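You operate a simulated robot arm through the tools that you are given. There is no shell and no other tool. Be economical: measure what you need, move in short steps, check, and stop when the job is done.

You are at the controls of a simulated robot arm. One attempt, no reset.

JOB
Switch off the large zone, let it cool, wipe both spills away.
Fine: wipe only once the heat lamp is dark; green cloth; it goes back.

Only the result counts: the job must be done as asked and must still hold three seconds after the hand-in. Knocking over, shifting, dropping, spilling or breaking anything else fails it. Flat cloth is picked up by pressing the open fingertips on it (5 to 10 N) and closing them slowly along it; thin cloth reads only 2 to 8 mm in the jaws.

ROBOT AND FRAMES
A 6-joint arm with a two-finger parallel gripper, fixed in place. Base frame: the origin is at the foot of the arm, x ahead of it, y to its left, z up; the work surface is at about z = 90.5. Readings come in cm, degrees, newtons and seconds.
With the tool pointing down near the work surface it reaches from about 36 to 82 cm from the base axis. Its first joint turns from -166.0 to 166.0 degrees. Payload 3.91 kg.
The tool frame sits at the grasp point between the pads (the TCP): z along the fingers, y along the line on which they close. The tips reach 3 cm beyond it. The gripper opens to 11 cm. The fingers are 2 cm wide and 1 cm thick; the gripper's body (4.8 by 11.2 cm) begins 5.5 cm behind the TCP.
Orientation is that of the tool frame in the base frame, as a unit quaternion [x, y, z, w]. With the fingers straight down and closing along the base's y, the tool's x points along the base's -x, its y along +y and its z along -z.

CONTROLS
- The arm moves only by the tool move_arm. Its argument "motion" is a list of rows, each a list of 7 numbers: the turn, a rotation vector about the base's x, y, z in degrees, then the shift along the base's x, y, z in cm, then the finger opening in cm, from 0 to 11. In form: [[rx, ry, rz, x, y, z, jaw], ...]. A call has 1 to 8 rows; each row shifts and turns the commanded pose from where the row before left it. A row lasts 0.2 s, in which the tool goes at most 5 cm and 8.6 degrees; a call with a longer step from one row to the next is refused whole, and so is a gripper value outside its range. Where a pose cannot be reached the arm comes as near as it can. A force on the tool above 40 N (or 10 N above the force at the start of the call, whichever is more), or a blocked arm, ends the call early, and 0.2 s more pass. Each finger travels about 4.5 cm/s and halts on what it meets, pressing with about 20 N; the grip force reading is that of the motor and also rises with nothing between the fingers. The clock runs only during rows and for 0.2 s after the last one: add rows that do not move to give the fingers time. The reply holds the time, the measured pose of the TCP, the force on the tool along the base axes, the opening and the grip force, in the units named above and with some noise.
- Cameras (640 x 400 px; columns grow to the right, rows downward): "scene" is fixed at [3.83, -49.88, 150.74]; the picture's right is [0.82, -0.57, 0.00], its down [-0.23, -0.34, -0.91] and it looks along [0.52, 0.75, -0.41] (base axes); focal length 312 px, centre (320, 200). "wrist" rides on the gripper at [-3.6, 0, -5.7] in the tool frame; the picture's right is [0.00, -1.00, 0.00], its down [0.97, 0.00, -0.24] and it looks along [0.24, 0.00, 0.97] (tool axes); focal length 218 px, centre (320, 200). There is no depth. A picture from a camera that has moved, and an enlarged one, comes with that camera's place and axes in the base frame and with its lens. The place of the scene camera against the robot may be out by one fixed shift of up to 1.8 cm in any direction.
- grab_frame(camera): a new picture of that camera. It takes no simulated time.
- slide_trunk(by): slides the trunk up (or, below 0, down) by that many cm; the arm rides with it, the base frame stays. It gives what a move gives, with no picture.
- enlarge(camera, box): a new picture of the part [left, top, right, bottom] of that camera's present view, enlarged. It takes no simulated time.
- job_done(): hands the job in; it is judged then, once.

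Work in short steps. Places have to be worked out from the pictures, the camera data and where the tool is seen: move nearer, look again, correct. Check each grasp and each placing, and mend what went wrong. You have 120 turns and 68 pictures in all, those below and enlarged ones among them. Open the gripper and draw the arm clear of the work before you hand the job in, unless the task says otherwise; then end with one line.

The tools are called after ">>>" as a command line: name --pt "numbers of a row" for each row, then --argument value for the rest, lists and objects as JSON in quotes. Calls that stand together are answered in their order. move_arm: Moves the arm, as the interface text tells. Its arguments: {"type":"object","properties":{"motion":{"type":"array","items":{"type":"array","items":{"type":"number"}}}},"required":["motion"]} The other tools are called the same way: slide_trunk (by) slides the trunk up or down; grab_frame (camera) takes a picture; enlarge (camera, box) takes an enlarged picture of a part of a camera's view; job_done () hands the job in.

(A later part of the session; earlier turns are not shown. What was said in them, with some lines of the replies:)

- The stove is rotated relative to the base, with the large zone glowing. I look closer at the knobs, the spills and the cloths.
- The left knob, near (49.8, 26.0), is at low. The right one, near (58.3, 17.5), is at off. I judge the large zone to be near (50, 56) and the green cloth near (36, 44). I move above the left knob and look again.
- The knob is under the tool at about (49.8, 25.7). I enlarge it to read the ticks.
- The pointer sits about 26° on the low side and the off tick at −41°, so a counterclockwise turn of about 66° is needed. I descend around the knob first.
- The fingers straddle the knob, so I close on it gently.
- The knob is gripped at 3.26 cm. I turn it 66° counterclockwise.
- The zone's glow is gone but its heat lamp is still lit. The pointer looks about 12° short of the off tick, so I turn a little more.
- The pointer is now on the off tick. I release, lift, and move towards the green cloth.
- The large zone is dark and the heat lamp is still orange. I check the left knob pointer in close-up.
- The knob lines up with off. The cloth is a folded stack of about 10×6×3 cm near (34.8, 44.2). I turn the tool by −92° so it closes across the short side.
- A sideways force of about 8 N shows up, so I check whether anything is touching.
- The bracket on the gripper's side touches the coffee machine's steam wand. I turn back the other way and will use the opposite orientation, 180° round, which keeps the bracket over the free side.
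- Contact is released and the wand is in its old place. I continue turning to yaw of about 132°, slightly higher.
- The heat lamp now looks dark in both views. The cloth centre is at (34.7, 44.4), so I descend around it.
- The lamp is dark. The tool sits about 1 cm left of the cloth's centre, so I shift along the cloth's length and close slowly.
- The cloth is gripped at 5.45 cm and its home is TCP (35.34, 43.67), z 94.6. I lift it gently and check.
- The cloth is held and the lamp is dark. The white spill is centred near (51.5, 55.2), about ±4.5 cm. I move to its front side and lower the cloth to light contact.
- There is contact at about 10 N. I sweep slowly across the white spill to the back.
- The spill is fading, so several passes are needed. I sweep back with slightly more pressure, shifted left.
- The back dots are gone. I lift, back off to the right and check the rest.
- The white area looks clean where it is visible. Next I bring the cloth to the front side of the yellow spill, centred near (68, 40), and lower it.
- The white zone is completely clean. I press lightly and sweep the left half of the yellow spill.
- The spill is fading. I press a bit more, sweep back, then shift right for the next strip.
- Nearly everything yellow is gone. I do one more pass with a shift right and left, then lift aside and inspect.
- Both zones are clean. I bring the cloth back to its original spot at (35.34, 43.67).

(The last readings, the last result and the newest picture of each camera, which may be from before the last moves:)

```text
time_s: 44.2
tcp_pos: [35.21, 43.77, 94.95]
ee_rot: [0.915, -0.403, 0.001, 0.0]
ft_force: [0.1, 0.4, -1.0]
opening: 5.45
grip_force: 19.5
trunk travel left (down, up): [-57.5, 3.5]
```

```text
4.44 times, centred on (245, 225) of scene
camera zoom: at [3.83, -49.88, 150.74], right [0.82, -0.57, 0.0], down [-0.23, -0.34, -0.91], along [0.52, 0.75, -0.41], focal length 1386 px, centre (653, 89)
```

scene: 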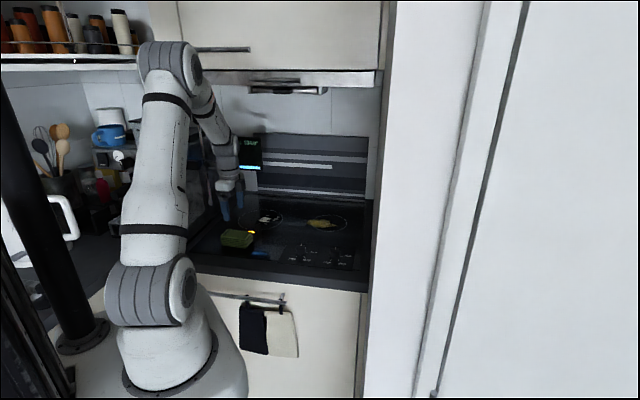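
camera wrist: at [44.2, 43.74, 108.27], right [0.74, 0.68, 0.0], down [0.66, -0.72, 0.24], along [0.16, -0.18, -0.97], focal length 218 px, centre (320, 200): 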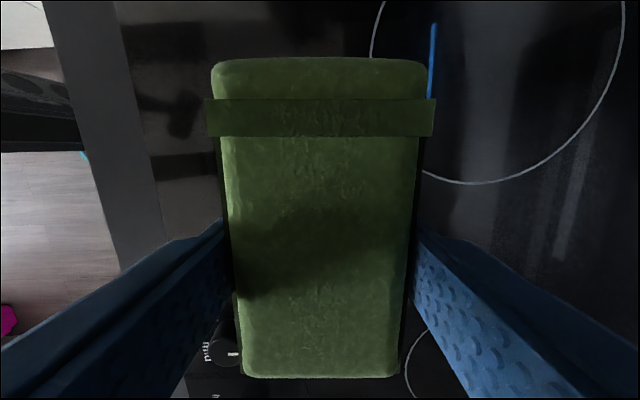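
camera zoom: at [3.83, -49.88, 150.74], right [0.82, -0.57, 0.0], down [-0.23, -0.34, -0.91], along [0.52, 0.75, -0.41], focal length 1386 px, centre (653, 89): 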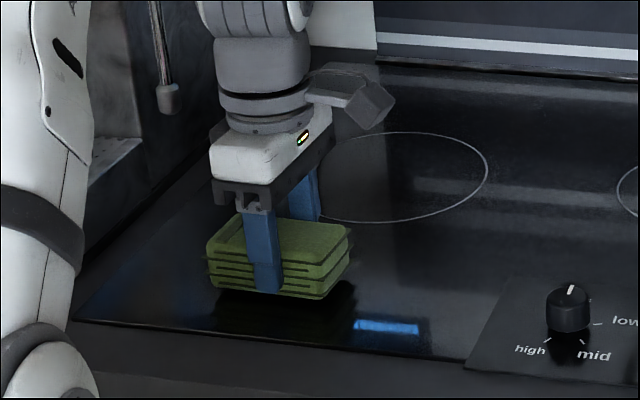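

The cloth is just above its old spot. I lower it to contact with a tiny correction.

>>> move_arm --pt "0 0 0 0.2 -0.2 -0.15 4.5" --pt "0 0 0 0 0 -0.15 4.5" --pt "0 0 0 0 0 -0.05 4.5"

```text
time_s: 45.0
tcp_pos: [35.38, 43.58, 94.57]
ee_rot: [0.915, -0.403, 0.0, -0.001]
ft_force: [-0.5, 0.0, -1.7]
opening: 5.44
grip_force: 19.9
trunk travel left (down, up): [-57.5, 3.5]
```

>>> move_arm --pt "0 0 0 0 0 -0.12 4.5" --pt "0 0 0 0 0 0 4.5"

```text
time_s: 45.6
tcp_pos: [35.44, 43.55, 94.51]
ee_rot: [0.915, -0.402, 0.001, 0.0]
ft_force: [-1.1, 0.4, -0.5]
opening: 5.44
grip_force: 20.0
trunk travel left (down, up): [-57.5, 3.5]
```

Contact is just about reached at about z 94.5. I open slowly.

>>> move_arm --pt "0 0 0 0 0 -0.05 5.3" --pt "0 0 0 0 0 0 5.7" --pt "0 0 0 0 0 0 6.5" --pt "0 0 0 0 0 0 7.5" --pt "0 0 0 0 0 0 8.5" --pt "0 0 0 0 0 0 8.5"

>>> move_arm --pt "0 0 0 0 0 2 8.5" --pt "0 0 0 0 0 4 8.5" --pt "0 0 0 0 0 5 8.5" --pt "0 0 0 2 -3 3 8.5" --pt "0 0 0 2 -4 3 8.5" --pt "0 0 0 2 -4 3 8.5" --pt "0 0 0 1 -4 2 8.5" --pt "0 0 0 0 0 0 8.5"

>>> enlarge --camera "scene" --box '[180, 120, 380, 280]'

>>> grab_frame --camera "wrist"

```text
time_s: 47.0
tcp_pos: [35.39, 43.55, 94.42]
ee_rot: [0.915, -0.403, 0.0, 0.0]
ft_force: [0.2, 0.0, 0.1]
opening: 8.47
grip_force: 0.1
trunk travel left (down, up): [-57.5, 3.5]
```

```text
refused: row 5 steps farther than a row can; nothing moved
```

```text
2.50 times, centred on (280, 200) of scene
camera zoom: at [3.83, -49.88, 150.74], right [0.82, -0.57, 0.0], down [-0.23, -0.34, -0.91], along [0.52, 0.75, -0.41], focal length 780 px, centre (420, 200)
```

zoom: 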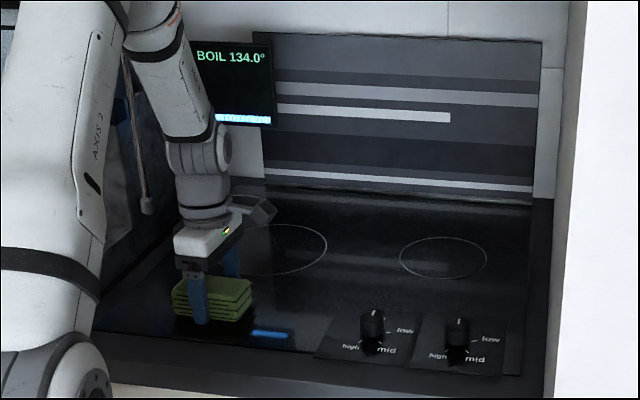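

```text
27 pictures are left
camera wrist: at [32.88, 46.19, 100.13], right [0.74, 0.68, 0.0], down [0.66, -0.72, 0.24], along [0.16, -0.18, -0.97], focal length 218 px, centre (320, 200)
```

wrist: 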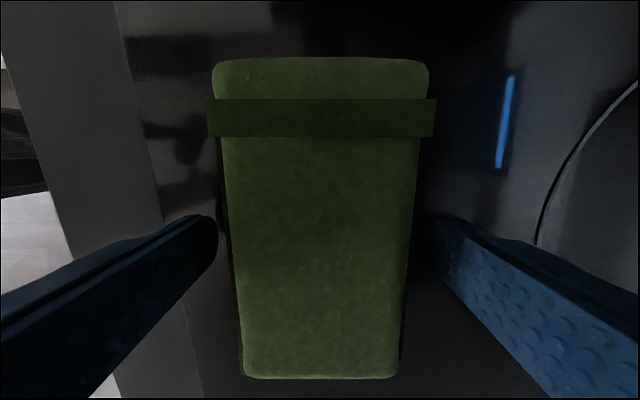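

The cloth is released in its original spot. I lift straight up and draw clear.

>>> move_arm --pt "0 0 0 0 0 2 8.5" --pt "0 0 0 0 0 4 8.5" --pt "0 0 0 0 0 4.5 8.5" --pt "0 0 0 1 -2.5 3 8.5" --pt "0 0 0 2 -3 3 8.5" --pt "0 0 0 2 -3 3 8.5" --pt "0 0 0 1 -3 2 8.5" --pt "0 0 0 0 -3 0 8.5"

>>> enlarge --camera "scene" --box '[180, 120, 380, 280]'

>>> grab_frame --camera "wrist"

>>> grab_frame --camera "scene"

```text
time_s: 48.8
tcp_pos: [41.49, 28.98, 115.85]
ee_rot: [0.915, -0.403, 0.0, 0.0]
ft_force: [1.0, -0.3, -0.2]
opening: 8.51
grip_force: 0.1
trunk travel left (down, up): [-57.5, 3.5]
```

```text
2.50 times, centred on (280, 200) of scene
camera zoom: at [3.83, -49.88, 150.74], right [0.82, -0.57, 0.0], down [-0.23, -0.34, -0.91], along [0.52, 0.75, -0.41], focal length 780 px, centre (420, 200)
```

zoom: 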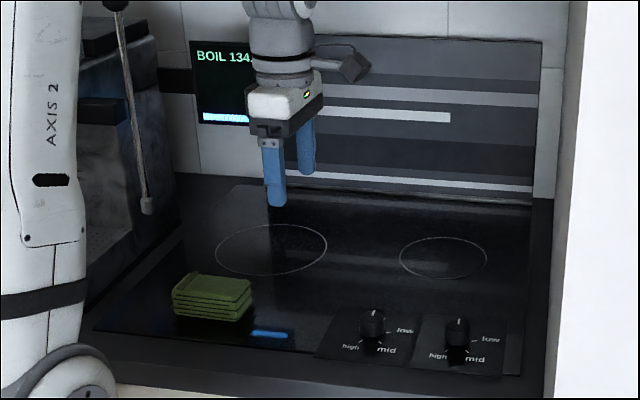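

```text
25 pictures are left
camera wrist: at [38.88, 31.55, 121.6], right [0.74, 0.68, 0.0], down [0.66, -0.72, 0.24], along [0.16, -0.18, -0.97], focal length 218 px, centre (320, 200)
```

wrist: 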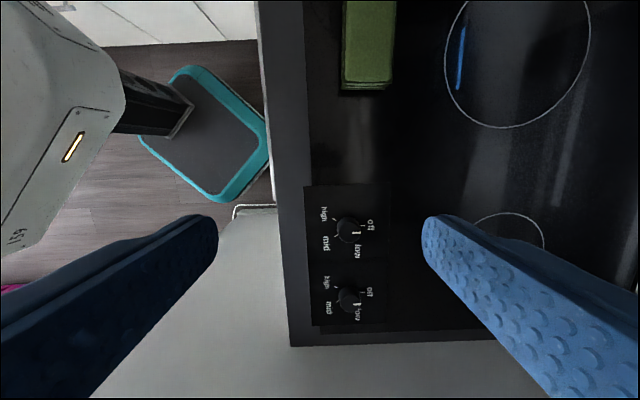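

```text
24 pictures are left
```

scene: 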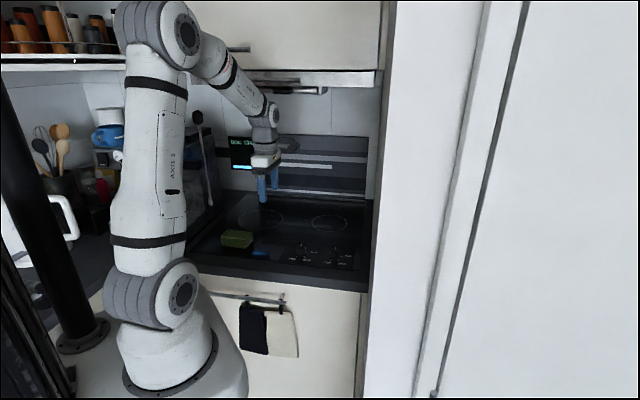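

Both spills are gone, both knobs read off and the lamp is dark. The cloth is back in its original place and the arm is clear, so I hand in.

>>> job_done

```text
The job is handed in.
```

I switched the large zone off, wiped both spills away with the green cloth once the heat lamp was dark, and put the cloth back in its place. While I was turning the gripper, its bracket pressed lightly (about 9 N) on the coffee machine's steam wand; I backed off and the wand had not moved.
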